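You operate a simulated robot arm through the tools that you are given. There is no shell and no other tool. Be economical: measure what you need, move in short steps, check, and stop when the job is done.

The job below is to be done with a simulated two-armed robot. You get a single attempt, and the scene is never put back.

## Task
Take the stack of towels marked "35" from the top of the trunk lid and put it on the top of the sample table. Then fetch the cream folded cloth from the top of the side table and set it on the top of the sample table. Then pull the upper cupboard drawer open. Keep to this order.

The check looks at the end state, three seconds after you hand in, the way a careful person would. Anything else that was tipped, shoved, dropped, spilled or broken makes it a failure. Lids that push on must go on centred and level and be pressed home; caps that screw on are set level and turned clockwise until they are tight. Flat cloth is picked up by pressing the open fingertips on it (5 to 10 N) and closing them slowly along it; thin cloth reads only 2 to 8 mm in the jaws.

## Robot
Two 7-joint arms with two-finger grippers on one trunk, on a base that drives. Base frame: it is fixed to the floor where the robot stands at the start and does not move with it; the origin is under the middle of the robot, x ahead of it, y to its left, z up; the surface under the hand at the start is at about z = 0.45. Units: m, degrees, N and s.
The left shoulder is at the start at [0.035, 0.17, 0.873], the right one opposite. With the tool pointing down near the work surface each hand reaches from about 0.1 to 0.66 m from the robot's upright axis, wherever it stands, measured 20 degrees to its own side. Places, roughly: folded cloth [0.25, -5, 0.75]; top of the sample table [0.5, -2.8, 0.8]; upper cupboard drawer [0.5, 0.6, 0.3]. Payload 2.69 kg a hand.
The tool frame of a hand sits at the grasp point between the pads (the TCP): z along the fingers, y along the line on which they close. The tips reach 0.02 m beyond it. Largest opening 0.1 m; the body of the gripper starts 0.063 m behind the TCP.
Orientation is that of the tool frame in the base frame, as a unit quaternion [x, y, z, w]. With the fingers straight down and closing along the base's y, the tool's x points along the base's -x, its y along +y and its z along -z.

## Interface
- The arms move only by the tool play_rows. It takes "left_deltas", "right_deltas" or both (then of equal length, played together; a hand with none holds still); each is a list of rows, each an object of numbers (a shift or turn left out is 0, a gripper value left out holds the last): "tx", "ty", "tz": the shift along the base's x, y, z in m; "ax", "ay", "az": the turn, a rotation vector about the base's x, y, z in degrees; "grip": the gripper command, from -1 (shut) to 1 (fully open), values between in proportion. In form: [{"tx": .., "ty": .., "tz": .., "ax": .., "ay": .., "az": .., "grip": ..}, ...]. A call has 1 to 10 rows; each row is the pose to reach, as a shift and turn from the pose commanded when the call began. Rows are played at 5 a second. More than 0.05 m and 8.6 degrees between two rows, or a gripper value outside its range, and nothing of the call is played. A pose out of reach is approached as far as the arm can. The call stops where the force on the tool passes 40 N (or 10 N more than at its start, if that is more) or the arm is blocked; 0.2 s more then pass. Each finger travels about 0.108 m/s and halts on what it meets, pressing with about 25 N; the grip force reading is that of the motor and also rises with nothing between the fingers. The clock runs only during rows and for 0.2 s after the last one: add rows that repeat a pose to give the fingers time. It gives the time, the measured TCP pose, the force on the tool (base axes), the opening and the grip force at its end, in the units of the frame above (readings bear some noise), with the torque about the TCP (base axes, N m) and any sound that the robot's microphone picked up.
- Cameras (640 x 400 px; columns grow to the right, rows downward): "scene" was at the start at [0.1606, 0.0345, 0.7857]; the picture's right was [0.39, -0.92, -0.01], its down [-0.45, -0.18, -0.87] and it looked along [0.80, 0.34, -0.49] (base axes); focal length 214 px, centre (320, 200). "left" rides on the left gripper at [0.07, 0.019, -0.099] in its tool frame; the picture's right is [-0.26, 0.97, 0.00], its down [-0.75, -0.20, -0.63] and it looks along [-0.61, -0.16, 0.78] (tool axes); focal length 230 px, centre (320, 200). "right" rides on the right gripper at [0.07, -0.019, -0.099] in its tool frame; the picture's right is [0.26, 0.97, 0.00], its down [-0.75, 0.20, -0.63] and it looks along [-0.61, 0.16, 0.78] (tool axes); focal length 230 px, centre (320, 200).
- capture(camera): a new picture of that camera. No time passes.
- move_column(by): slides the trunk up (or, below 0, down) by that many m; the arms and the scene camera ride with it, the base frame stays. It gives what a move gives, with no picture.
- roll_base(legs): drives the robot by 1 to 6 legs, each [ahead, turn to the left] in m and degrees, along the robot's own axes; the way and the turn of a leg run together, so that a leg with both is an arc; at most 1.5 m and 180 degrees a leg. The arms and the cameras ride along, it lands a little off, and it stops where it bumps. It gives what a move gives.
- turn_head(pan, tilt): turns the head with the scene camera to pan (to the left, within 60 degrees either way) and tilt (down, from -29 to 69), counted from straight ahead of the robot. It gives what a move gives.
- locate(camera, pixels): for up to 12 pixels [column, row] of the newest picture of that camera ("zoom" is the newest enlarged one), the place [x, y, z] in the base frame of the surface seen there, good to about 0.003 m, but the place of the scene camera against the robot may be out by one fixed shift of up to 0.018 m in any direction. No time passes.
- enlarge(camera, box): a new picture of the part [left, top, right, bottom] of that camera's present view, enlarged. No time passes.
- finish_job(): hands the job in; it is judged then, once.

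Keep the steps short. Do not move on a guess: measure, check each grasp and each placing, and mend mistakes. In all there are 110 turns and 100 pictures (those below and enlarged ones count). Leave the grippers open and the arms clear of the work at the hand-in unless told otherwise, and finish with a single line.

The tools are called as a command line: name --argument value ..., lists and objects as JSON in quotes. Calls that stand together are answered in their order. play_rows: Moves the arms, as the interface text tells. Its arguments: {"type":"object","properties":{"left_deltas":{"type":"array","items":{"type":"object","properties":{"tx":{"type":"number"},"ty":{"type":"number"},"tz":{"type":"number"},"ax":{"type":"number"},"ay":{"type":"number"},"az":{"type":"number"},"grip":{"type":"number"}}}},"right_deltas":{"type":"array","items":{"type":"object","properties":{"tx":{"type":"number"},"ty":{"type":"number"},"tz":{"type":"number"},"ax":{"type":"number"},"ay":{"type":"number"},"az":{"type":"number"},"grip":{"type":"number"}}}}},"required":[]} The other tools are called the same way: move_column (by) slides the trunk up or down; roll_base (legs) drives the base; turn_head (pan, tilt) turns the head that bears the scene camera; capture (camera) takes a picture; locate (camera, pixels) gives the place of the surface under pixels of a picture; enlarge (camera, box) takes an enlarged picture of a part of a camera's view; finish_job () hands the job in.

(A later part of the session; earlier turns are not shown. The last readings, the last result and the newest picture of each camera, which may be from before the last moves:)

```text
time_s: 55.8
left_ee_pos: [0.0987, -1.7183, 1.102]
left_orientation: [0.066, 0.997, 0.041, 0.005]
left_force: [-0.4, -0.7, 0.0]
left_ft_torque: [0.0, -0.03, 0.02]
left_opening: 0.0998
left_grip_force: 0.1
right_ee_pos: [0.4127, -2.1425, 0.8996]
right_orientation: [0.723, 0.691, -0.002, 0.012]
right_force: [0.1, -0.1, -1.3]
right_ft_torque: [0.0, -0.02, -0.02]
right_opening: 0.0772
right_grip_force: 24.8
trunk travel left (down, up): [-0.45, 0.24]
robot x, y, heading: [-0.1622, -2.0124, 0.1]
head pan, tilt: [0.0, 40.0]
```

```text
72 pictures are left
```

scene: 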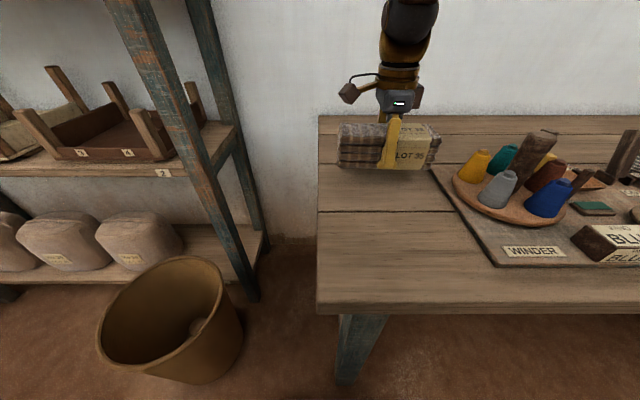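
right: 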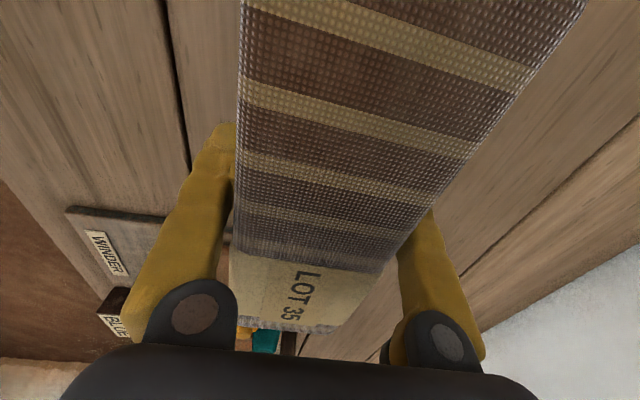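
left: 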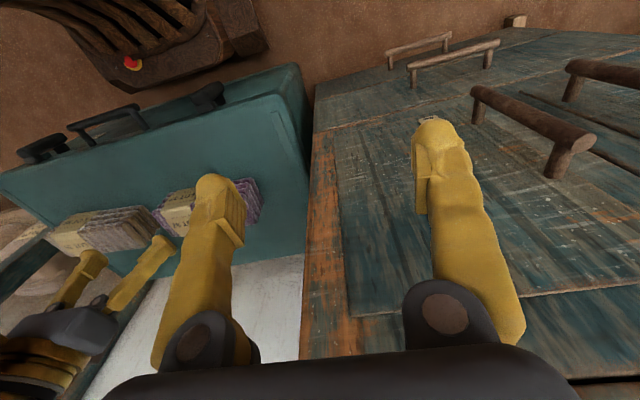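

The stack hangs over the free patch, clear of the tray. I lower it: 4 cm, then in small steps to contact.

play_rows --right_deltas '[{"tz": -0.02, "ay": 0.9, "ty": 0.004}, {"tz": -0.035, "ay": 0.9, "ty": 0.004}, {"tz": -0.042, "ay": 0.9, "ty": 0.004}, {"tz": -0.046, "ay": 0.9, "ty": 0.004}, {"tz": -0.049, "ay": 0.9, "ty": 0.004}, {"tz": -0.049, "ay": 0.9, "ty": 0.004}]'

enlarge --camera "scene" --box '[310, 100, 470, 200]'

```text
time_s: 56.3
left_ee_pos: [0.0982, -1.7133, 1.1024]
left_orientation: [0.079, 0.996, 0.051, 0.009]
left_force: [-0.5, -0.6, 0.8]
left_ft_torque: [0.01, -0.04, 0.01]
left_opening: 0.0998
left_grip_force: 0.2
right_ee_pos: [0.4, -2.1355, 0.8819]
right_orientation: [0.722, 0.691, -0.001, 0.015]
right_force: [-0.9, 0.3, -2.4]
right_ft_torque: [0.01, -0.03, 0.02]
right_opening: 0.0774
right_grip_force: 24.8
trunk travel left (down, up): [-0.45, 0.24]
robot x, y, heading: [-0.162, -2.0128, -0.1]
head pan, tilt: [0.0, 40.0]
stopped in row 2 (right hand): the arm was blocked; the commanded pose is now the measured one
```

```text
4.00 times, centred on (390, 150) of scene
```

zoom: 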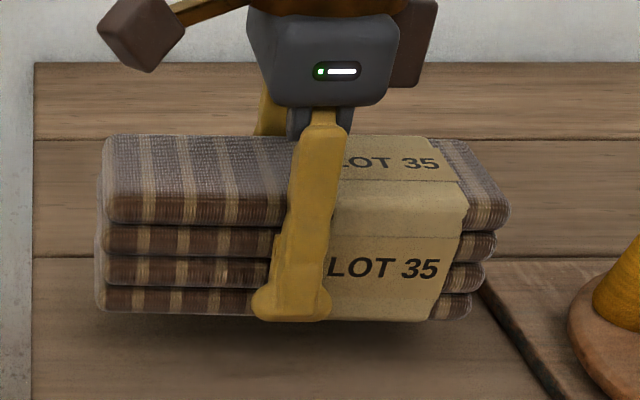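

The arm said "blocked" with no force (it's 2 cm short in x – near its reach). The stack is level at z 0.882 and needs 0.03 more. I lower with the trunk column instead, 0.028.

move_column --by -0.028

enlarge --camera "scene" --box '[310, 90, 470, 190]'

```text
time_s: 57.1
left_ee_pos: [0.1005, -1.7146, 1.0742]
left_orientation: [0.078, 0.996, 0.05, 0.008]
left_force: [0.8, 0.7, 0.0]
left_ft_torque: [-0.03, -0.03, -0.01]
left_opening: 0.0999
left_grip_force: 0.0
right_ee_pos: [0.4026, -2.1351, 0.8524]
right_orientation: [0.723, 0.691, -0.002, 0.013]
right_force: [0.4, 0.1, -2.2]
right_ft_torque: [0.0, 0.01, 0.01]
right_opening: 0.0771
right_grip_force: 25.3
trunk travel left (down, up): [-0.422, 0.268]
robot x, y, heading: [-0.1628, -2.0135, 0.3]
head pan, tilt: [0.0, 40.0]
```

```text
4.00 times, centred on (390, 140) of scene
```

zoom: 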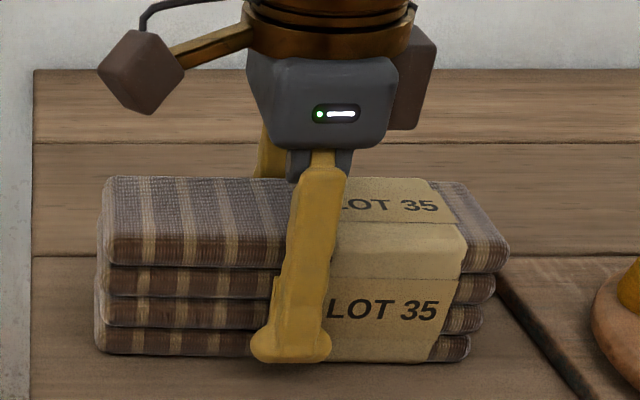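

Nearly touching. Two more millimetres at a time until the table carries the stack.

move_column --by -0.003

```text
time_s: 57.6
left_ee_pos: [0.0977, -1.7144, 1.0725]
left_orientation: [0.078, 0.996, 0.05, 0.009]
left_force: [0.1, -0.6, 0.0]
left_ft_torque: [0.02, -0.05, 0.02]
left_opening: 0.1001
left_grip_force: 0.0
right_ee_pos: [0.4029, -2.1364, 0.8521]
right_orientation: [0.722, 0.691, 0.0, 0.015]
right_force: [-1.5, -2.0, 20.1]
right_ft_torque: [0.14, 0.82, 0.01]
right_opening: 0.0771
right_grip_force: 25.4
trunk travel left (down, up): [-0.419, 0.271]
robot x, y, heading: [-0.1624, -2.0141, 0.0]
head pan, tilt: [0.0, 40.0]
```

Contact (20 N up). I open the gripper fully.

play_rows --right_deltas '[{"grip": 0.7}, {"grip": 0.85}, {"grip": 1}, {"grip": 1}, {"grip": 1}]'

capture --camera "right"

```text
time_s: 58.8
left_ee_pos: [0.0997, -1.7141, 1.0713]
left_orientation: [0.078, 0.996, 0.05, 0.007]
left_force: [0.2, 0.0, 0.0]
left_ft_torque: [-0.01, 0.01, -0.02]
left_opening: 0.1002
left_grip_force: 0.2
right_ee_pos: [0.4003, -2.136, 0.8481]
right_orientation: [0.724, 0.69, -0.003, 0.013]
right_force: [-0.3, -0.1, 0.0]
right_ft_torque: [-0.01, 0.0, -0.05]
right_opening: 0.1002
right_grip_force: 0.0
trunk travel left (down, up): [-0.419, 0.271]
robot x, y, heading: [-0.1602, -2.0137, 0.4]
head pan, tilt: [0.0, 40.0]
```

```text
69 pictures are left
```

right: 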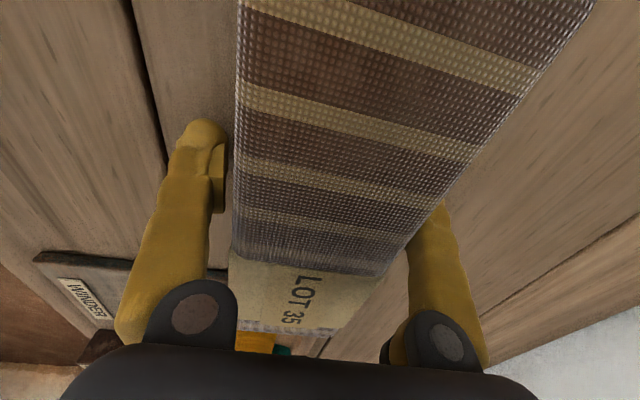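

Released, fingers free on both sides. I lift straight up with the column, 0.16.

move_column --by 0.16

capture --camera "scene"

capture --camera "right"

```text
time_s: 60.1
left_ee_pos: [0.1015, -1.7102, 1.2008]
left_orientation: [0.094, 0.994, 0.062, 0.009]
left_force: [0.2, -0.4, 0.3]
left_ft_torque: [-0.03, -0.02, 0.06]
left_opening: 0.1
left_grip_force: 0.1
right_ee_pos: [0.3866, -2.1369, 0.9872]
right_orientation: [0.724, 0.689, 0.004, 0.02]
right_force: [-0.1, 0.1, -0.3]
right_ft_torque: [-0.07, -0.05, -0.01]
right_opening: 0.0998
right_grip_force: 0.1
trunk travel left (down, up): [-0.545, 0.145]
robot x, y, heading: [-0.1612, -2.0156, 0.3]
head pan, tilt: [0.0, 40.0]
stopped: the arm was blocked; the commanded pose is now the measured one
```

```text
68 pictures are left
```

scene: 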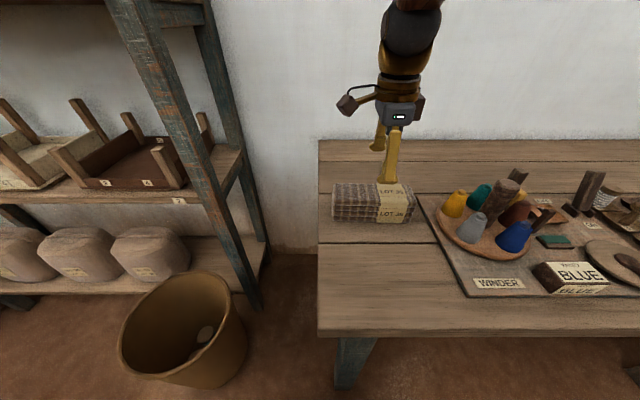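

```text
67 pictures are left
```

right: 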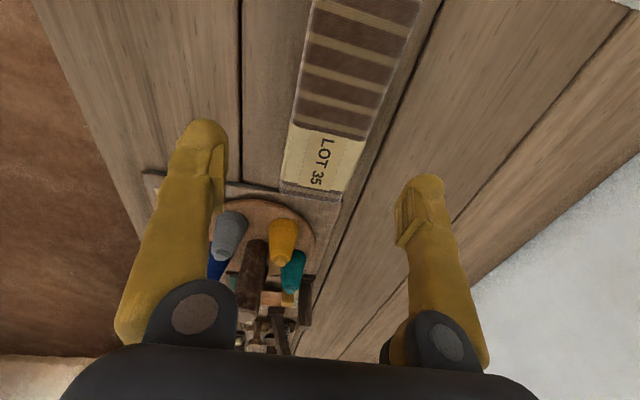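

The stack stands well on the table. The "blocked" reports seem to come from the left arm drifting off level (tilt 7°). I restore the left hand to its starting posture and pull the right hand back over the stack at height.

play_rows --left_deltas '[{"tx": 0.02, "ty": 0.02, "ax": -3, "ay": 0.8, "az": 4}, {"tx": 0.04, "ty": 0.04, "ax": -6, "ay": 1.7, "az": 8}, {"tx": 0.04, "ty": 0.05, "ax": -7, "ay": 1.7, "az": 10.9}, {"tx": 0.04, "ty": 0.06, "ax": -7, "ay": 1.7, "az": 10.9}, {"tx": 0.04, "ty": 0.06, "ax": -7, "ay": 1.7, "az": 10.9}]' --right_deltas '[{"tz": 0.03}, {"tz": 0.06, "tx": -0.03}, {"tz": 0.08, "tx": -0.07}, {"tz": 0.08, "tx": -0.11}, {"tz": 0.08, "tx": -0.15}]'

turn_head --pan -45 --tilt 20

capture --camera "scene"

```text
time_s: 61.2
left_ee_pos: [0.0988, -1.658, 1.207]
left_orientation: [-0.017, 1.0, -0.011, 0.012]
left_force: [-0.7, 0.7, 0.3]
left_ft_torque: [0.03, -0.03, -0.02]
left_opening: 0.1002
left_grip_force: 0.1
right_ee_pos: [0.1726, -2.1485, 0.9889]
right_orientation: [0.739, 0.666, -0.07, -0.075]
right_force: [-1.2, -0.3, -0.1]
right_ft_torque: [0.0, -0.07, 0.0]
right_opening: 0.1002
right_grip_force: 0.0
trunk travel left (down, up): [-0.545, 0.145]
robot x, y, heading: [-0.1613, -2.0128, 0.0]
head pan, tilt: [0.0, 40.0]
stopped in row 5 (right hand): the arm was blocked; the commanded pose is now the measured one
```

```text
time_s: 62.3
left_ee_pos: [0.104, -1.6562, 1.2037]
left_orientation: [-0.016, 1.0, -0.012, 0.009]
left_force: [0.0, 0.0, -0.6]
left_ft_torque: [-0.01, 0.01, 0.02]
left_opening: 0.1
left_grip_force: 0.1
right_ee_pos: [0.1776, -2.1447, 0.9888]
right_orientation: [0.738, 0.667, -0.069, -0.075]
right_force: [-0.2, 0.2, -0.3]
right_ft_torque: [0.01, 0.02, 0.03]
right_opening: 0.0998
right_grip_force: 0.0
trunk travel left (down, up): [-0.545, 0.145]
robot x, y, heading: [-0.1655, -2.0145, -0.1]
head pan, tilt: [-45.0, 20.0]
```

```text
66 pictures are left
```

scene: 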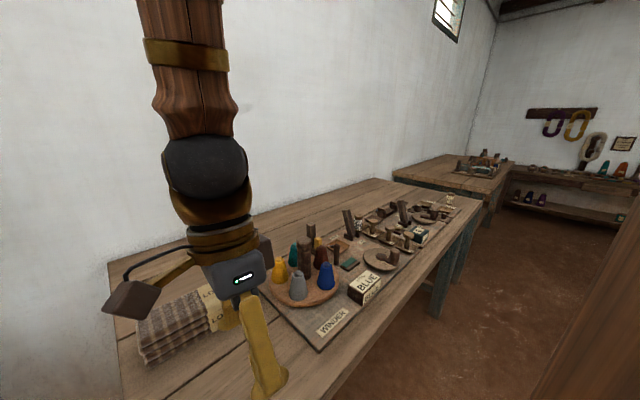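

The stack rests on the table; next the far (side) table. I reverse 0.25, turn right 90°, and look along the way.

roll_base --legs '[[-0.27, 0], [0, -90]]'

turn_head --pan 10 --tilt 20

capture --camera "scene"

```text
time_s: 68.1
left_ee_pos: [-0.0723, -2.269, 1.2053]
left_orientation: [0.685, 0.729, -0.014, -0.001]
left_force: [0.0, -0.5, 0.3]
left_ft_torque: [0.0, -0.01, 0.02]
left_opening: 0.0999
left_grip_force: 0.0
right_ee_pos: [-0.5594, -2.3583, 0.9881]
right_orientation: [0.994, -0.032, -0.001, -0.101]
right_force: [0.1, 0.2, 0.1]
right_ft_torque: [0.0, 0.0, -0.01]
right_opening: 0.1002
right_grip_force: 0.1
trunk travel left (down, up): [-0.545, 0.145]
robot x, y, heading: [-0.4291, -2.0143, -88.1]
head pan, tilt: [-45.0, 20.0]
```

```text
time_s: 69.4
left_ee_pos: [-0.0741, -2.2435, 1.1986]
left_orientation: [0.685, 0.729, -0.002, -0.014]
left_force: [0.0, -0.6, -0.5]
left_ft_torque: [0.02, 0.0, 0.0]
left_opening: 0.1001
left_grip_force: 0.1
right_ee_pos: [-0.5607, -2.3425, 0.9929]
right_orientation: [0.995, -0.031, -0.001, -0.094]
right_force: [-0.4, -0.6, 0.8]
right_ft_torque: [0.03, 0.01, 0.01]
right_opening: 0.1002
right_grip_force: 0.1
trunk travel left (down, up): [-0.545, 0.145]
robot x, y, heading: [-0.4322, -2.0149, -88.2]
head pan, tilt: [10.0, 20.0]
```

```text
65 pictures are left
```

scene: 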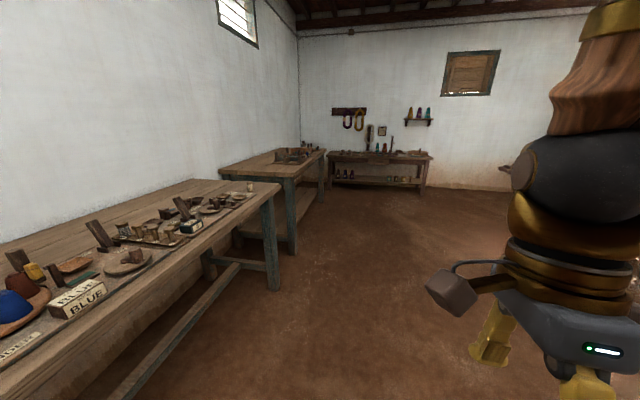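

Clear way along the tables. I correct −2° and drive 2.4 m in two legs.

roll_base --legs '[[0, -2], [1.2, 0], [1.2, 0]]'

turn_head --pan 45 --tilt 25

capture --camera "scene"

```text
time_s: 77.1
left_ee_pos: [-0.0773, -3.5427, 1.2042]
left_orientation: [0.704, 0.71, 0.01, 0.004]
left_force: [-1.4, 0.2, -0.3]
left_ft_torque: [0.06, 0.01, -0.01]
left_opening: 0.0998
left_grip_force: 0.2
right_ee_pos: [-0.5803, -3.611, 1.0027]
right_orientation: [0.996, -0.049, 0.0, -0.08]
right_force: [0.2, 0.4, -0.1]
right_ft_torque: [-0.01, 0.01, 0.01]
right_opening: 0.0999
right_grip_force: 0.2
trunk travel left (down, up): [-0.545, 0.145]
robot x, y, heading: [-0.437, -3.3121, -90.6]
head pan, tilt: [10.0, 20.0]
stopped in leg 3: the robot was blocked; the commanded pose is now the measured one
```

```text
time_s: 78.1
left_ee_pos: [-0.0761, -3.5395, 1.2047]
left_orientation: [0.704, 0.71, 0.009, 0.005]
left_force: [0.6, -0.3, 0.6]
left_ft_torque: [0.03, -0.02, 0.0]
left_opening: 0.1
left_grip_force: 0.2
right_ee_pos: [-0.5793, -3.6076, 1.0029]
right_orientation: [0.996, -0.05, 0.0, -0.078]
right_force: [0.3, -0.3, -0.3]
right_ft_torque: [-0.01, 0.01, 0.04]
right_opening: 0.1002
right_grip_force: 0.0
trunk travel left (down, up): [-0.545, 0.145]
robot x, y, heading: [-0.4381, -3.3092, -90.6]
head pan, tilt: [45.0, 25.0]
```

```text
64 pictures are left
```

scene: 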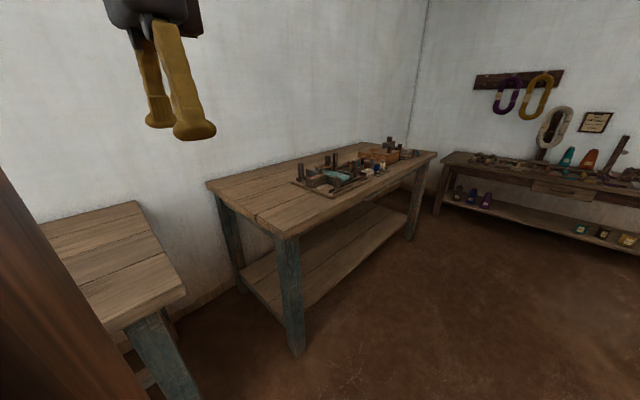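

Blocked at y −3.31 although the way looks free. I look down in front of the base.

turn_head --pan 0 --tilt 60

capture --camera "scene"

```text
time_s: 79.2
left_ee_pos: [-0.0753, -3.5393, 1.2051]
left_orientation: [0.705, 0.709, 0.009, 0.006]
left_force: [0.5, -0.1, -0.3]
left_ft_torque: [-0.02, 0.01, -0.01]
left_opening: 0.0999
left_grip_force: 0.0
right_ee_pos: [-0.5791, -3.6068, 1.0045]
right_orientation: [0.996, -0.049, 0.0, -0.078]
right_force: [-0.8, -0.4, -0.3]
right_ft_torque: [-0.01, 0.0, 0.03]
right_opening: 0.1002
right_grip_force: 0.0
trunk travel left (down, up): [-0.545, 0.145]
robot x, y, heading: [-0.437, -3.3114, -90.6]
head pan, tilt: [0.0, 60.0]
```

```text
63 pictures are left
```

scene: 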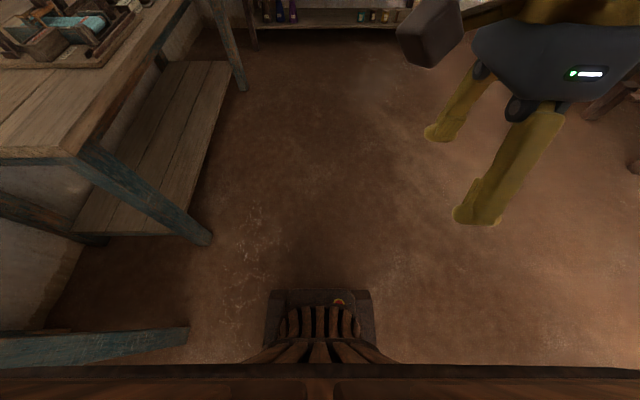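

Nothing in front of the base. I check the right side for contact.

turn_head --pan -60 --tilt 45

capture --camera "scene"

capture --camera "right"

capture --camera "left"

```text
time_s: 80.5
left_ee_pos: [-0.0756, -3.5402, 1.2057]
left_orientation: [0.705, 0.709, 0.009, 0.006]
left_force: [-0.1, -0.7, 0.3]
left_ft_torque: [-0.03, -0.01, -0.02]
left_opening: 0.0998
left_grip_force: 0.0
right_ee_pos: [-0.5795, -3.6071, 1.0052]
right_orientation: [0.996, -0.049, 0.0, -0.079]
right_force: [0.6, -0.6, 0.1]
right_ft_torque: [-0.01, 0.04, 0.02]
right_opening: 0.1002
right_grip_force: 0.1
trunk travel left (down, up): [-0.545, 0.145]
robot x, y, heading: [-0.4359, -3.3107, -90.7]
head pan, tilt: [-60.0, 45.0]
```

```text
62 pictures are left
```

scene: 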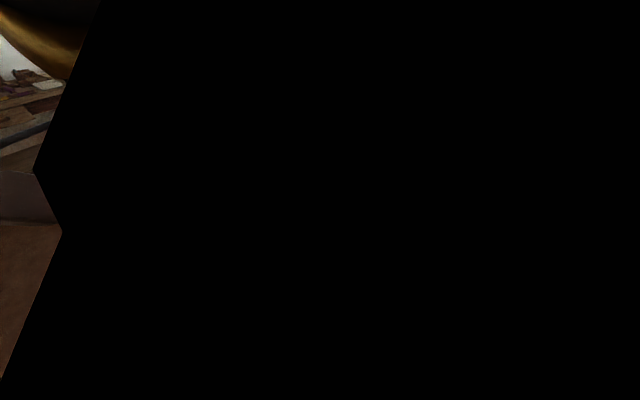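

```text
61 pictures are left
```

right: 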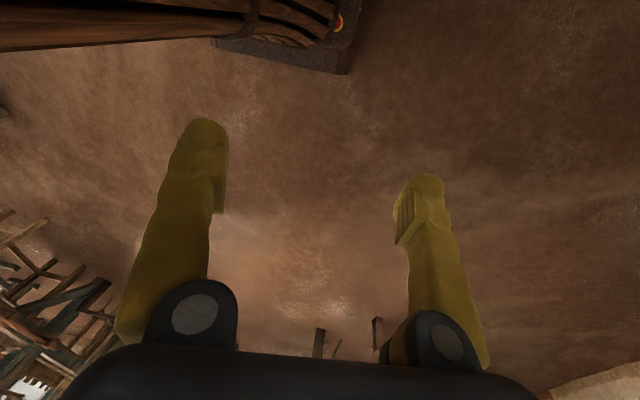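

```text
60 pictures are left
```

left: 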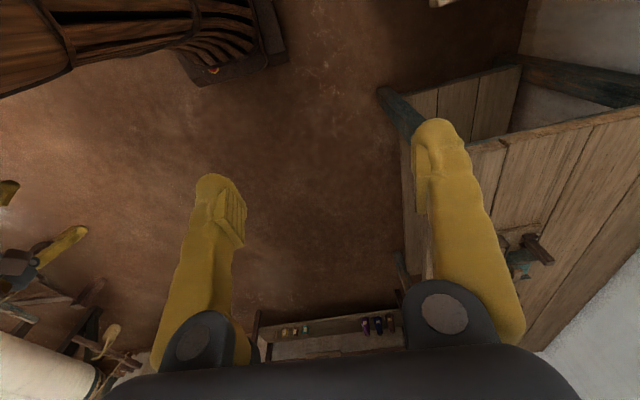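

Nothing touches; the loom is far away. I bring the right hand into a more relaxed, level pose and drive on in a shorter leg.

play_rows --right_deltas '[{"ax": -4, "ty": -0.03}, {"ax": -9, "ty": -0.06}, {"ax": -9, "ty": -0.09}, {"ax": -9, "ty": -0.09}]' --left_deltas '[{"ty": -0.02}, {"ty": -0.05}, {"ty": -0.08}, {"ty": -0.08}]'

turn_head --pan 50 --tilt 25

roll_base --legs '[[0.8, 0]]'

capture --camera "scene"

```text
time_s: 81.5
left_ee_pos: [-0.0914, -3.6045, 1.2089]
left_orientation: [0.699, 0.715, -0.009, -0.001]
left_force: [-0.1, -0.7, 1.0]
left_ft_torque: [0.0, -0.02, 0.04]
left_opening: 0.1002
left_grip_force: 0.1
right_ee_pos: [-0.5792, -3.6956, 1.0039]
right_orientation: [0.999, -0.05, 0.005, 0.002]
right_force: [0.6, -0.2, -0.4]
right_ft_torque: [-0.04, -0.02, 0.01]
right_opening: 0.1
right_grip_force: 0.2
trunk travel left (down, up): [-0.545, 0.145]
robot x, y, heading: [-0.4335, -3.3124, -90.3]
head pan, tilt: [-60.0, 45.0]
```

```text
time_s: 83.4
left_ee_pos: [-0.0901, -3.6057, 1.2078]
left_orientation: [0.7, 0.714, -0.008, -0.001]
left_force: [0.8, 0.5, 0.2]
left_ft_torque: [-0.02, -0.01, 0.02]
left_opening: 0.0999
left_grip_force: 0.1
right_ee_pos: [-0.581, -3.6969, 1.002]
right_orientation: [0.999, -0.05, 0.005, -0.001]
right_force: [0.6, -1.1, 0.3]
right_ft_torque: [-0.01, -0.01, -0.02]
right_opening: 0.1001
right_grip_force: 0.1
trunk travel left (down, up): [-0.545, 0.145]
robot x, y, heading: [-0.4389, -3.3141, -90.4]
head pan, tilt: [50.0, 25.0]
```

```text
time_s: 87.6
left_ee_pos: [-0.0979, -4.3861, 1.2086]
left_orientation: [0.7, 0.714, -0.007, 0.0]
left_force: [-0.1, 0.0, 1.0]
left_ft_torque: [-0.02, 0.01, 0.02]
left_opening: 0.0999
left_grip_force: 0.0
right_ee_pos: [-0.588, -4.4774, 1.0033]
right_orientation: [0.999, -0.051, 0.006, 0.0]
right_force: [0.6, 0.2, -0.4]
right_ft_torque: [-0.01, 0.0, 0.01]
right_opening: 0.0998
right_grip_force: 0.1
trunk travel left (down, up): [-0.545, 0.145]
robot x, y, heading: [-0.4412, -4.0901, -90.9]
head pan, tilt: [50.0, 25.0]
```

```text
59 pictures are left
```

scene: 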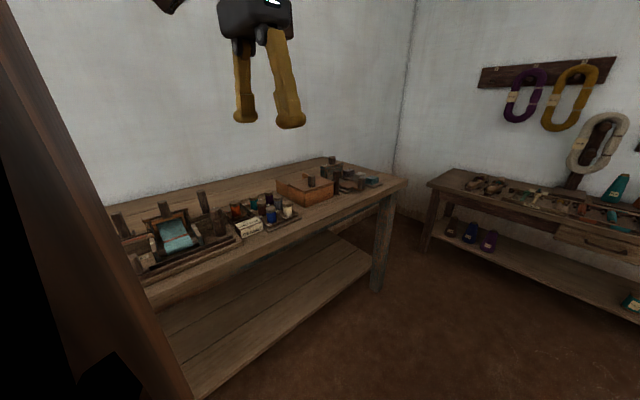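

I look for the cream cloth with an enlarged view of the table's far end and the end bench.

enlarge --camera "scene" --box '[230, 140, 420, 260]'

locate --camera "scene" --pixels '[[400, 182], [335, 158], [150, 285], [305, 190], [440, 182], [375, 285]]'

```text
3.33 times, centred on (325, 200) of scene
```

zoom: 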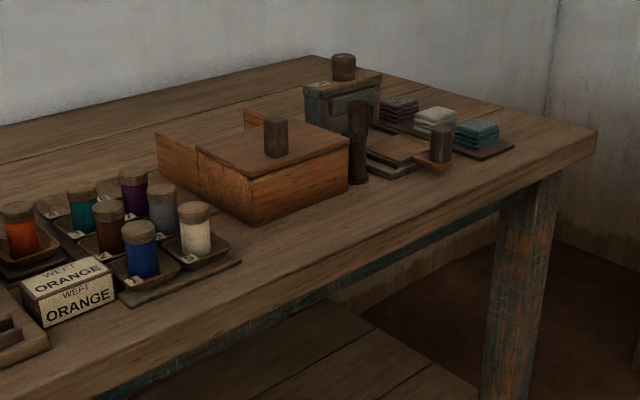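

```text
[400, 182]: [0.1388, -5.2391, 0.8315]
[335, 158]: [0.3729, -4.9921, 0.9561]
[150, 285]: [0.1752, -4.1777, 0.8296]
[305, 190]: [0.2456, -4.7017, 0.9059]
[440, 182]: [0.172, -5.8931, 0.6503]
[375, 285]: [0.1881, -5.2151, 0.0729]
```

A small tray at the far end holds three folded cloths; the cream one is the middle one (zoom (435,122)). I drive 0.8 further, turn left 90° and look.

locate --camera "zoom" --pixels '[[435, 115], [435, 130], [398, 105], [478, 128], [440, 150], [598, 135]]'

roll_base --legs '[[0.82, 0]]'

roll_base --legs '[[0, 91]]'

turn_head --pan -10 --tilt 40

capture --camera "scene"

```text
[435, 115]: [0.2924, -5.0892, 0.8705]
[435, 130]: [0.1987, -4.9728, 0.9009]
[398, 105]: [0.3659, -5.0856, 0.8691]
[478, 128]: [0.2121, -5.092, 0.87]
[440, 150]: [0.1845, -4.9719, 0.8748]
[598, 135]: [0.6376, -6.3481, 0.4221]
```

```text
time_s: 91.9
left_ee_pos: [-0.0938, -5.1696, 1.2089]
left_orientation: [0.693, 0.721, -0.009, -0.001]
left_force: [-0.2, -0.2, 0.4]
left_ft_torque: [-0.02, 0.01, -0.03]
left_opening: 0.0998
left_grip_force: 0.1
right_ee_pos: [-0.5802, -5.2767, 1.0096]
right_orientation: [0.999, -0.04, 0.005, 0.008]
right_force: [0.2, -0.4, -0.1]
right_ft_torque: [0.0, -0.03, 0.0]
right_opening: 0.1002
right_grip_force: 0.0
trunk travel left (down, up): [-0.545, 0.145]
robot x, y, heading: [-0.4477, -4.9042, -89.1]
head pan, tilt: [50.0, 25.0]
```

```text
time_s: 92.8
left_ee_pos: [-0.0768, -5.1101, 1.2061]
left_orientation: [0.689, 0.724, 0.016, 0.002]
left_force: [0.5, 0.6, 0.3]
left_ft_torque: [-0.03, -0.03, 0.0]
left_opening: 0.1001
left_grip_force: 0.1
right_ee_pos: [-0.5738, -5.2301, 1.0294]
right_orientation: [0.999, -0.024, 0.006, 0.033]
right_force: [-0.7, 0.3, -0.1]
right_ft_torque: [-0.03, 0.02, -0.01]
right_opening: 0.0998
right_grip_force: 0.0
trunk travel left (down, up): [-0.545, 0.145]
robot x, y, heading: [-0.4477, -4.9023, -88.1]
head pan, tilt: [50.0, 25.0]
stopped in leg 1: the robot was blocked; the commanded pose is now the measured one
```

```text
time_s: 94.1
left_ee_pos: [-0.0771, -5.1129, 1.2061]
left_orientation: [0.689, 0.725, 0.016, 0.0]
left_force: [-0.2, -0.7, -0.9]
left_ft_torque: [-0.01, 0.04, -0.01]
left_opening: 0.1002
left_grip_force: 0.1
right_ee_pos: [-0.5743, -5.2322, 1.0285]
right_orientation: [0.999, -0.023, 0.005, 0.032]
right_force: [0.2, -0.5, -0.2]
right_ft_torque: [0.05, -0.01, -0.04]
right_opening: 0.1002
right_grip_force: 0.1
trunk travel left (down, up): [-0.545, 0.145]
robot x, y, heading: [-0.4441, -4.9017, -88.1]
head pan, tilt: [-10.0, 40.0]
```

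```text
57 pictures are left
```

scene: 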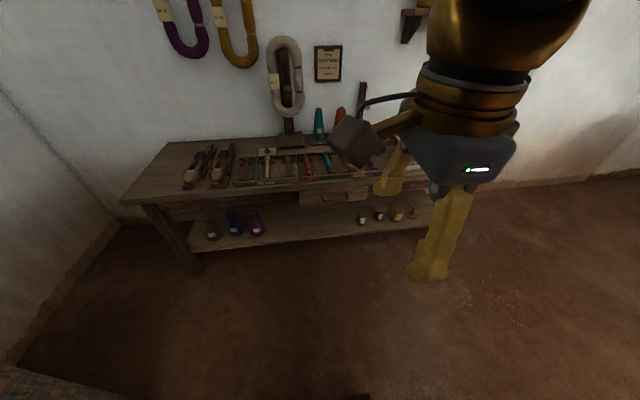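

Again blocked without contact (arms shifted back a little). I retry the turn.

roll_base --legs '[[0, 45], [0, 44]]'

capture --camera "scene"

```text
time_s: 98.6
left_ee_pos: [-0.2256, -4.5505, 1.2089]
left_orientation: [-0.008, 1.0, -0.006, -0.01]
left_force: [-0.2, 0.2, 1.6]
left_ft_torque: [0.02, 0.01, 0.02]
left_opening: 0.1001
left_grip_force: 0.1
right_ee_pos: [-0.1229, -5.0455, 1.0281]
right_orientation: [0.738, 0.674, 0.026, 0.02]
right_force: [0.4, 0.6, -0.4]
right_ft_torque: [0.0, 0.01, 0.01]
right_opening: 0.1001
right_grip_force: 0.2
trunk travel left (down, up): [-0.545, 0.145]
robot x, y, heading: [-0.4454, -4.9083, -0.6]
head pan, tilt: [-10.0, 40.0]
```

```text
56 pictures are left
```

scene: 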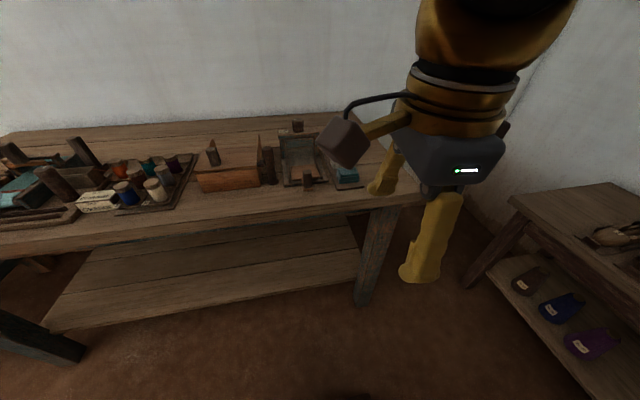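

Facing the side table. I drive 0.24 ahead and use the right camera to view the cloth tray.

roll_base --legs '[[0.24, 0.5]]'

capture --camera "right"

enlarge --camera "scene" --box '[240, 100, 440, 225]'

```text
time_s: 100.4
left_ee_pos: [0.0035, -4.5436, 1.2124]
left_orientation: [-0.009, 1.0, 0.004, -0.008]
left_force: [-1.4, 0.6, -0.7]
left_ft_torque: [-0.02, -0.06, -0.04]
left_opening: 0.1001
left_grip_force: 0.1
right_ee_pos: [0.108, -5.0447, 1.0322]
right_orientation: [0.735, 0.677, 0.031, 0.023]
right_force: [-1.0, -0.3, 1.2]
right_ft_torque: [0.01, -0.02, -0.03]
right_opening: 0.1002
right_grip_force: 0.0
trunk travel left (down, up): [-0.545, 0.145]
robot x, y, heading: [-0.203, -4.9106, -0.2]
head pan, tilt: [-10.0, 40.0]
```

```text
55 pictures are left
```

right: 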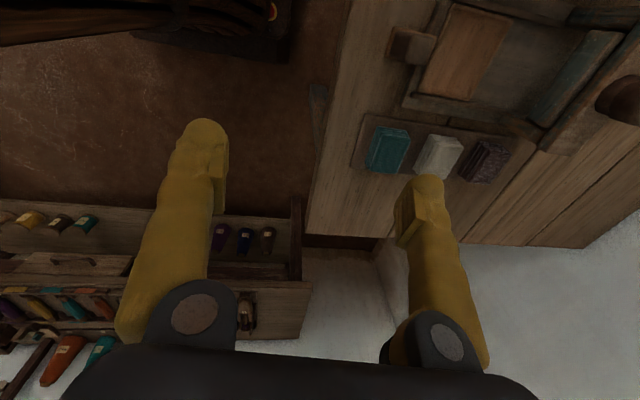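

```text
3.20 times, centred on (340, 162) of scene
```

zoom: 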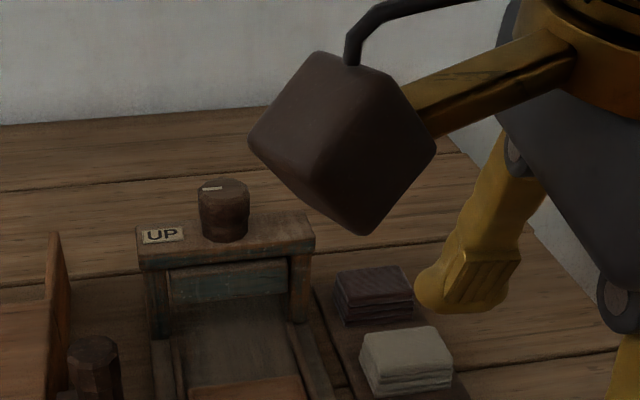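

enlarge --camera "right" --box '[340, 90, 540, 215]'

```text
3.20 times, centred on (440, 152) of right
```

zoom: 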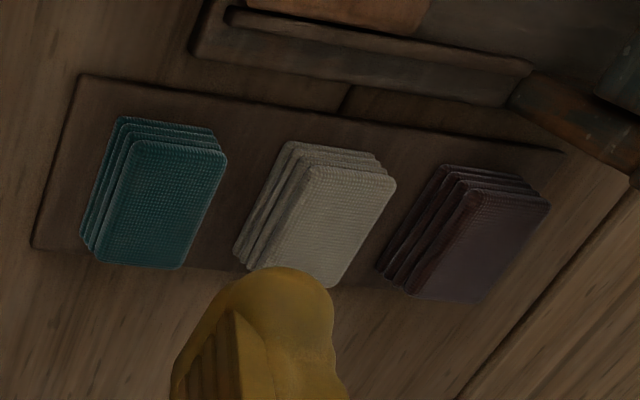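

locate --camera "zoom" --pixels '[[310, 170], [388, 183], [340, 275], [290, 260], [345, 220], [205, 150], [165, 260], [470, 215], [425, 290], [285, 155], [100, 160], [225, 265]]'

```text
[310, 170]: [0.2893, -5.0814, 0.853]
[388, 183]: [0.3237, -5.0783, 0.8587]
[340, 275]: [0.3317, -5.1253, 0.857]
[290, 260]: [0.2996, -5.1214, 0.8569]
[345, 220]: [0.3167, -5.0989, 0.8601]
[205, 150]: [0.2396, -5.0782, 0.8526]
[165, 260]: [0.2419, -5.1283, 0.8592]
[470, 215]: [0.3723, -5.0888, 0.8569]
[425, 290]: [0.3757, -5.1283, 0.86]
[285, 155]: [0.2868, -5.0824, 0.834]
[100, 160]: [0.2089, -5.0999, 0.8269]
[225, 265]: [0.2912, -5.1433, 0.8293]
```

The cream cloth is about 0.042 × 0.05, top z 0.859, centre (0.312, −5.10), between the teal and the dark one. Closing along y keeps the fingers off the neighbours, so I turn the hand about +95° and move it over at height.

play_rows --right_deltas '[{"ay": 4.4, "tx": 0.03, "ty": -0.01}, {"ay": 4.4, "tx": 0.06, "ty": -0.03}, {"ay": 4.4, "tx": 0.1, "ty": -0.05}, {"ay": 4.4, "tx": 0.14, "ty": -0.05}, {"ay": 4.4, "tx": 0.14, "ty": -0.05}]'

play_rows --right_deltas '[{"az": 8}, {"az": 16}, {"az": 24}, {"az": 32}, {"az": 40}, {"az": 48}, {"az": 48}]'

play_rows --right_deltas '[{"az": 8}, {"az": 16}, {"az": 24}, {"az": 32}, {"az": 40}, {"az": 47}, {"az": 47}]'

capture --camera "right"

```text
time_s: 101.6
left_ee_pos: [0.0021, -4.5328, 1.2147]
left_orientation: [-0.003, 1.0, 0.02, -0.012]
left_force: [-0.2, 0.1, 0.0]
left_ft_torque: [-0.04, 0.03, 0.0]
left_opening: 0.1
left_grip_force: 0.1
right_ee_pos: [0.235, -5.0946, 1.0371]
right_orientation: [0.735, 0.678, 0.006, 0.002]
right_force: [-0.1, -0.2, -0.4]
right_ft_torque: [0.04, -0.02, -0.04]
right_opening: 0.1002
right_grip_force: 0.0
trunk travel left (down, up): [-0.545, 0.145]
robot x, y, heading: [-0.2009, -4.911, -0.2]
head pan, tilt: [-10.0, 40.0]
```

```text
time_s: 103.2
left_ee_pos: [0.0029, -4.5328, 1.2145]
left_orientation: [-0.002, 1.0, 0.018, -0.012]
left_force: [-0.1, 0.7, 0.0]
left_ft_torque: [0.02, 0.0, 0.0]
left_opening: 0.0999
left_grip_force: 0.2
right_ee_pos: [0.2346, -5.095, 1.0373]
right_orientation: [0.396, 0.918, 0.007, -0.002]
right_force: [0.4, 0.2, -0.2]
right_ft_torque: [0.0, 0.03, -0.03]
right_opening: 0.0999
right_grip_force: 0.0
trunk travel left (down, up): [-0.545, 0.145]
robot x, y, heading: [-0.201, -4.9121, -0.3]
head pan, tilt: [-10.0, 40.0]
```

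```text
time_s: 104.8
left_ee_pos: [0.0018, -4.532, 1.2138]
left_orientation: [-0.003, 1.0, 0.019, -0.013]
left_force: [-0.2, -0.1, 0.4]
left_ft_torque: [-0.05, -0.02, -0.03]
left_opening: 0.1001
left_grip_force: 0.0
right_ee_pos: [0.2366, -5.0937, 1.0352]
right_orientation: [-0.002, 1.0, 0.006, -0.004]
right_force: [-0.3, -0.7, 0.3]
right_ft_torque: [0.01, 0.0, -0.02]
right_opening: 0.1002
right_grip_force: 0.1
trunk travel left (down, up): [-0.545, 0.145]
robot x, y, heading: [-0.1998, -4.9156, -0.3]
head pan, tilt: [-10.0, 40.0]
```

```text
52 pictures are left
```

right: 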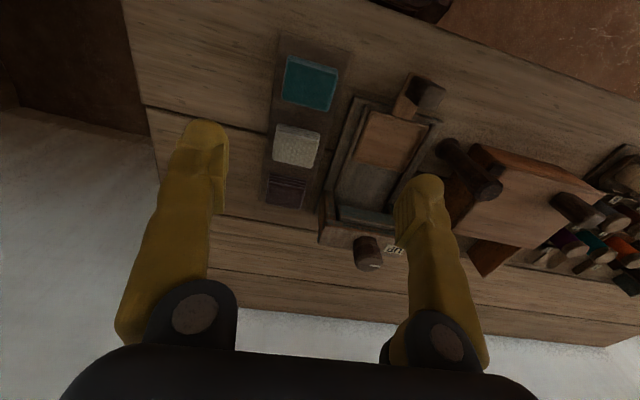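

The hand is square now, with the cream cloth visible at (296,145). I measure it and the loom frame beside it.

enlarge --camera "right" --box '[220, 40, 460, 190]'

```text
2.67 times, centred on (340, 115) of right
```

zoom: 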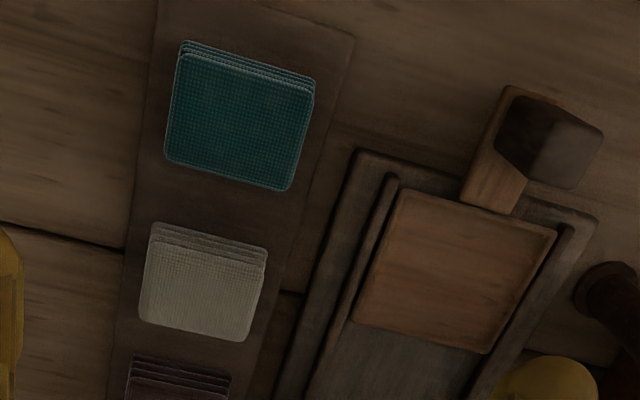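

locate --camera "zoom" --pixels '[[158, 243], [262, 265], [243, 337], [143, 318], [205, 285], [288, 190], [170, 160], [135, 375], [225, 390], [300, 330], [335, 280], [275, 330]]'

```text
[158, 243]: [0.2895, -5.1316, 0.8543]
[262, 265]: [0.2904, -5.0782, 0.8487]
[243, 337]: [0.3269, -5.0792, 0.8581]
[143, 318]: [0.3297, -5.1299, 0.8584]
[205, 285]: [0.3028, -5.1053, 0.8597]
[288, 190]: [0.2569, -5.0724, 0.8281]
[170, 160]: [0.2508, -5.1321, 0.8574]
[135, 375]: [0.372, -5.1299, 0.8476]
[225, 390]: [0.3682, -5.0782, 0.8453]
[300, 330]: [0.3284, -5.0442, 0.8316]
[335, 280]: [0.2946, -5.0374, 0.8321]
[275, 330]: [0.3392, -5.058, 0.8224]
```

The cream cloth spans x 0.29–0.329, y −5.131…−5.078 (axis-aligned), z 0.828–0.859. I narrow the jaws to 0.08, move over its centre (0.310, −5.1045) and go down to z≈0.90.

play_rows --right_deltas '[{"tx": 0.03, "ty": -0.005, "grip": 0.6}, {"tx": 0.06, "ty": -0.01, "grip": 0.6}, {"tx": 0.073, "ty": -0.011}, {"tx": 0.073, "ty": -0.011, "tz": -0.04}, {"tx": 0.073, "ty": -0.011, "tz": -0.08}, {"tx": 0.073, "ty": -0.011, "tz": -0.11}, {"tx": 0.073, "ty": -0.011, "tz": -0.135}, {"tx": 0.073, "ty": -0.011, "tz": -0.135}]'

capture --camera "right"

```text
time_s: 106.6
left_ee_pos: [0.0016, -4.5321, 1.2135]
left_orientation: [-0.002, 1.0, 0.019, -0.012]
left_force: [0.2, 0.2, -0.6]
left_ft_torque: [0.04, 0.0, 0.03]
left_opening: 0.1
left_grip_force: 0.1
right_ee_pos: [0.3093, -5.1065, 0.9014]
right_orientation: [-0.002, 1.0, 0.006, -0.005]
right_force: [-0.5, -0.2, 0.0]
right_ft_torque: [-0.03, -0.03, 0.02]
right_opening: 0.08
right_grip_force: 0.0
trunk travel left (down, up): [-0.545, 0.145]
robot x, y, heading: [-0.2064, -4.9114, -0.2]
head pan, tilt: [-10.0, 40.0]
```

```text
50 pictures are left
```

right: 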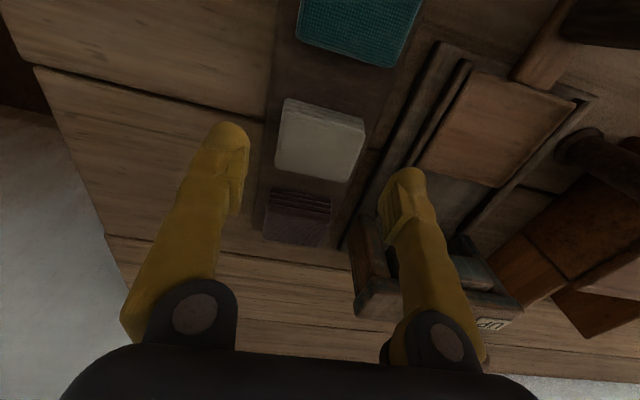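

locate --camera "right" --pixels '[[285, 105], [362, 125], [347, 180], [278, 165], [362, 245], [352, 265], [375, 285], [400, 220], [375, 190], [300, 210], [345, 240], [440, 50]]'

```text
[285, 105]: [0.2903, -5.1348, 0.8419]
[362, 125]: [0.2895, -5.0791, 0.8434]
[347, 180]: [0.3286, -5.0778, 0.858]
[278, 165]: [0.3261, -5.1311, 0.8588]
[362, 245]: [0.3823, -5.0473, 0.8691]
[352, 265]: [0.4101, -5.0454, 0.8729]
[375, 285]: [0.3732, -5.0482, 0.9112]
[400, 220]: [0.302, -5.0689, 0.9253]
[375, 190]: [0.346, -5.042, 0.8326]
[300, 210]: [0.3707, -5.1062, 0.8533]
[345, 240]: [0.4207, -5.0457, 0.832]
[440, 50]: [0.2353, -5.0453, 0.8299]
```

Well centred; the loom block at x≥0.373 is clear. I go down to z≈0.854 and close.

play_rows --right_deltas '[{"tz": -0.02}, {"tz": -0.035}, {"tz": -0.047}, {"tz": -0.047}, {"tz": -0.047}]'

play_rows --right_deltas '[{"grip": 0.4}, {"grip": 0.2}, {"grip": 0.0}, {"grip": -0.2}, {"grip": -0.5}, {"grip": -1}, {"grip": -1}]'

capture --camera "right"

```text
time_s: 107.8
left_ee_pos: [0.002, -4.5322, 1.2137]
left_orientation: [-0.003, 1.0, 0.02, -0.012]
left_force: [0.7, 0.0, 0.0]
left_ft_torque: [0.03, -0.01, -0.01]
left_opening: 0.1001
left_grip_force: 0.0
right_ee_pos: [0.3103, -5.1053, 0.8544]
right_orientation: [-0.002, 1.0, 0.007, -0.005]
right_force: [-0.3, -0.4, -1.1]
right_ft_torque: [0.0, 0.01, 0.01]
right_opening: 0.0798
right_grip_force: 0.0
trunk travel left (down, up): [-0.545, 0.145]
robot x, y, heading: [-0.2024, -4.9118, -0.2]
head pan, tilt: [-10.0, 40.0]
```

```text
time_s: 109.4
left_ee_pos: [0.0019, -4.5326, 1.2145]
left_orientation: [-0.003, 1.0, 0.019, -0.012]
left_force: [0.5, 0.7, -0.2]
left_ft_torque: [0.01, 0.01, 0.0]
left_opening: 0.1001
left_grip_force: 0.1
right_ee_pos: [0.3101, -5.1052, 0.8551]
right_orientation: [-0.001, 1.0, 0.007, -0.006]
right_force: [0.3, 0.4, 0.1]
right_ft_torque: [-0.01, 0.01, 0.02]
right_opening: 0.0586
right_grip_force: 24.8
trunk travel left (down, up): [-0.545, 0.145]
robot x, y, heading: [-0.2, -4.9118, -0.3]
head pan, tilt: [-10.0, 40.0]
```

```text
49 pictures are left
```

right: 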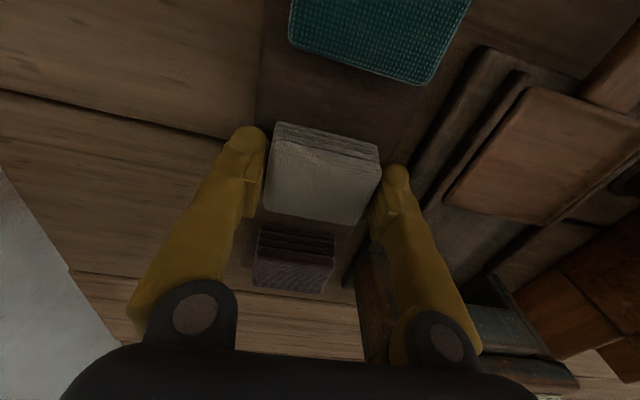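

Gripped at 0.0586. I lift straight up and check.

play_rows --right_deltas '[{"tz": 0.01}, {"tz": 0.03}, {"tz": 0.06}, {"tz": 0.1}, {"tz": 0.13}, {"tz": 0.15}, {"tz": 0.15}]'

capture --camera "right"

```text
time_s: 111.0
left_ee_pos: [0.0018, -4.5323, 1.2148]
left_orientation: [-0.002, 1.0, 0.02, -0.012]
left_force: [0.3, 0.8, -0.7]
left_ft_torque: [-0.01, 0.03, -0.01]
left_opening: 0.1
left_grip_force: 0.1
right_ee_pos: [0.3096, -5.1061, 1.004]
right_orientation: [-0.001, 1.0, 0.006, -0.005]
right_force: [-0.2, -0.2, 0.0]
right_ft_torque: [0.0, 0.01, -0.01]
right_opening: 0.0584
right_grip_force: 24.6
trunk travel left (down, up): [-0.545, 0.145]
robot x, y, heading: [-0.2018, -4.9065, -0.4]
head pan, tilt: [-10.0, 40.0]
```

```text
48 pictures are left
```

right: 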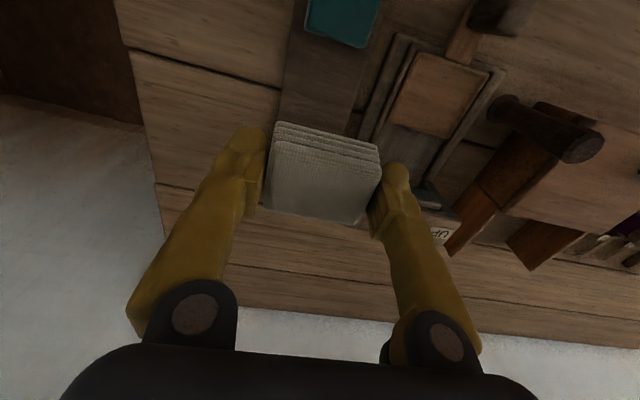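

The cream cloth is held and the neighbours are undisturbed. I draw the hand in a bit, reverse and turn left to face back up the aisle (+y).

play_rows --right_deltas '[{"tx": -0.03, "tz": 0.02}, {"tx": -0.06, "tz": 0.03}, {"tx": -0.09, "tz": 0.03}, {"tx": -0.09, "tz": 0.03}]'

roll_base --legs '[[-0.26, 0], [0, 45], [0, 45]]'

turn_head --pan 10 --tilt 25

capture --camera "scene"

```text
time_s: 112.0
left_ee_pos: [0.0026, -4.5328, 1.2145]
left_orientation: [-0.002, 1.0, 0.019, -0.012]
left_force: [0.1, -0.7, -0.8]
left_ft_torque: [-0.02, -0.02, 0.02]
left_opening: 0.0997
left_grip_force: 0.0
right_ee_pos: [0.2197, -5.1045, 1.036]
right_orientation: [-0.002, 1.0, 0.008, -0.005]
right_force: [0.8, 0.4, -0.2]
right_ft_torque: [-0.01, 0.02, 0.03]
right_opening: 0.0584
right_grip_force: 24.8
trunk travel left (down, up): [-0.545, 0.145]
robot x, y, heading: [-0.2052, -4.9137, 0.0]
head pan, tilt: [-10.0, 40.0]
```

```text
time_s: 118.1
left_ee_pos: [-0.8388, -4.7169, 1.2155]
left_orientation: [0.718, -0.696, 0.006, 0.008]
left_force: [0.6, 0.0, -0.4]
left_ft_torque: [0.01, -0.01, -0.01]
left_opening: 0.1
left_grip_force: 0.0
right_ee_pos: [-0.2769, -4.4859, 1.037]
right_orientation: [0.714, -0.7, -0.001, 0.008]
right_force: [0.8, 1.0, 0.1]
right_ft_torque: [0.0, 0.0, -0.04]
right_opening: 0.0586
right_grip_force: 25.4
trunk travel left (down, up): [-0.545, 0.145]
robot x, y, heading: [-0.4532, -4.912, 90.8]
head pan, tilt: [-10.0, 40.0]
```

```text
time_s: 118.9
left_ee_pos: [-0.8495, -4.7268, 1.2204]
left_orientation: [0.714, -0.7, -0.004, 0.022]
left_force: [0.5, 0.5, -0.1]
left_ft_torque: [0.0, 0.03, 0.03]
left_opening: 0.0999
left_grip_force: 0.1
right_ee_pos: [-0.2763, -4.5014, 1.0425]
right_orientation: [0.714, -0.7, -0.007, 0.001]
right_force: [-0.5, -0.2, -0.4]
right_ft_torque: [-0.02, 0.04, 0.01]
right_opening: 0.0585
right_grip_force: 25.2
trunk travel left (down, up): [-0.545, 0.145]
robot x, y, heading: [-0.4537, -4.9124, 90.4]
head pan, tilt: [10.0, 25.0]
```

```text
47 pictures are left
```

scene: 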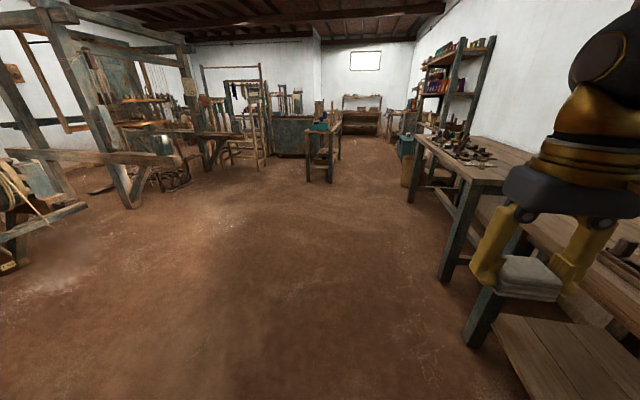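

The way back is free. I bring the left hand into a relaxed pose (8 cm forward), then drive 2.9 m in three legs.

play_rows --left_deltas '[{"ty": 0.03, "tx": 0.02, "tz": -0.01}, {"ty": 0.06, "tx": 0.03, "tz": -0.03}, {"ty": 0.09, "tx": 0.04, "tz": -0.05}, {"ty": 0.11, "tx": 0.04, "tz": -0.06}]'

roll_base --legs '[[0.97, 0], [0.97, 0], [0.97, 0]]'

```text
time_s: 119.9
left_ee_pos: [-0.7989, -4.6262, 1.1582]
left_orientation: [0.718, -0.696, 0.002, 0.001]
left_force: [-0.5, 1.3, -1.0]
left_ft_torque: [0.01, 0.01, -0.01]
left_opening: 0.1
left_grip_force: 0.0
left hand out of reach, approached as far as the arm can: row 1
right_ee_pos: [-0.2777, -4.5014, 1.0423]
right_orientation: [0.714, -0.7, -0.006, 0.002]
right_force: [-0.9, -0.8, 0.0]
right_ft_torque: [-0.04, 0.0, 0.0]
right_opening: 0.0586
right_grip_force: 24.6
trunk travel left (down, up): [-0.545, 0.145]
robot x, y, heading: [-0.4553, -4.9111, 90.8]
head pan, tilt: [10.0, 25.0]
```

```text
time_s: 134.3
left_ee_pos: [-0.8019, -1.7091, 1.1574]
left_orientation: [0.717, -0.697, 0.002, 0.001]
left_force: [0.0, -0.1, -0.2]
left_ft_torque: [-0.02, 0.01, 0.04]
left_opening: 0.0999
left_grip_force: 0.0
right_ee_pos: [-0.2793, -1.5869, 1.0411]
right_orientation: [0.714, -0.701, -0.006, 0.003]
right_force: [0.3, 0.5, -0.6]
right_ft_torque: [-0.02, 0.01, -0.01]
right_opening: 0.0586
right_grip_force: 24.5
trunk travel left (down, up): [-0.545, 0.145]
robot x, y, heading: [-0.4585, -1.9955, 90.3]
head pan, tilt: [10.0, 25.0]
```

Smooth. Now I turn right 90° to face the sample table and look.

roll_base --legs '[[0, -45], [0, -45]]'

turn_head --pan -5 --tilt 42

capture --camera "scene"

```text
time_s: 139.0
left_ee_pos: [-0.1766, -1.6661, 1.1631]
left_orientation: [0.008, 1.0, 0.0, 0.007]
left_force: [0.4, 0.0, 0.8]
left_ft_torque: [0.01, 0.01, 0.01]
left_opening: 0.1
left_grip_force: 0.0
right_ee_pos: [-0.0741, -2.1929, 1.0485]
right_orientation: [0.013, 1.0, 0.007, 0.01]
right_force: [-0.3, -0.2, -0.3]
right_ft_torque: [0.02, 0.02, -0.03]
right_opening: 0.0585
right_grip_force: 25.4
trunk travel left (down, up): [-0.545, 0.145]
robot x, y, heading: [-0.4587, -1.9858, -2.1]
head pan, tilt: [10.0, 25.0]
```

```text
time_s: 139.8
left_ee_pos: [-0.1841, -1.6614, 1.1692]
left_orientation: [0.009, 1.0, 0.003, 0.026]
left_force: [-0.4, 0.3, 1.5]
left_ft_torque: [-0.02, 0.01, 0.02]
left_opening: 0.0998
left_grip_force: 0.0
right_ee_pos: [-0.0909, -2.1919, 1.0558]
right_orientation: [0.013, 1.0, 0.005, 0.019]
right_force: [-0.6, 0.0, -1.4]
right_ft_torque: [0.0, 0.03, 0.0]
right_opening: 0.0584
right_grip_force: 24.8
trunk travel left (down, up): [-0.545, 0.145]
robot x, y, heading: [-0.4581, -1.9836, -2.0]
head pan, tilt: [-5.0, 42.0]
```

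```text
46 pictures are left
```

scene: 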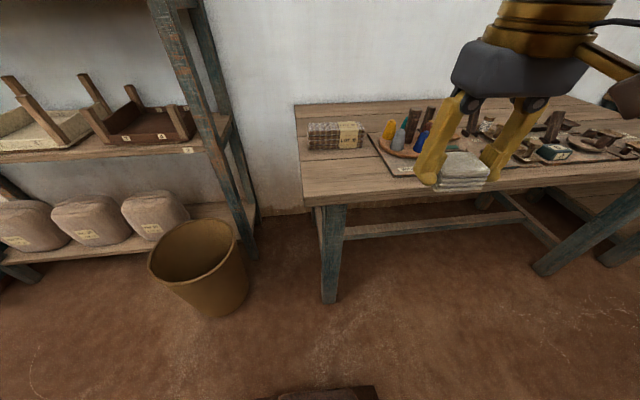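

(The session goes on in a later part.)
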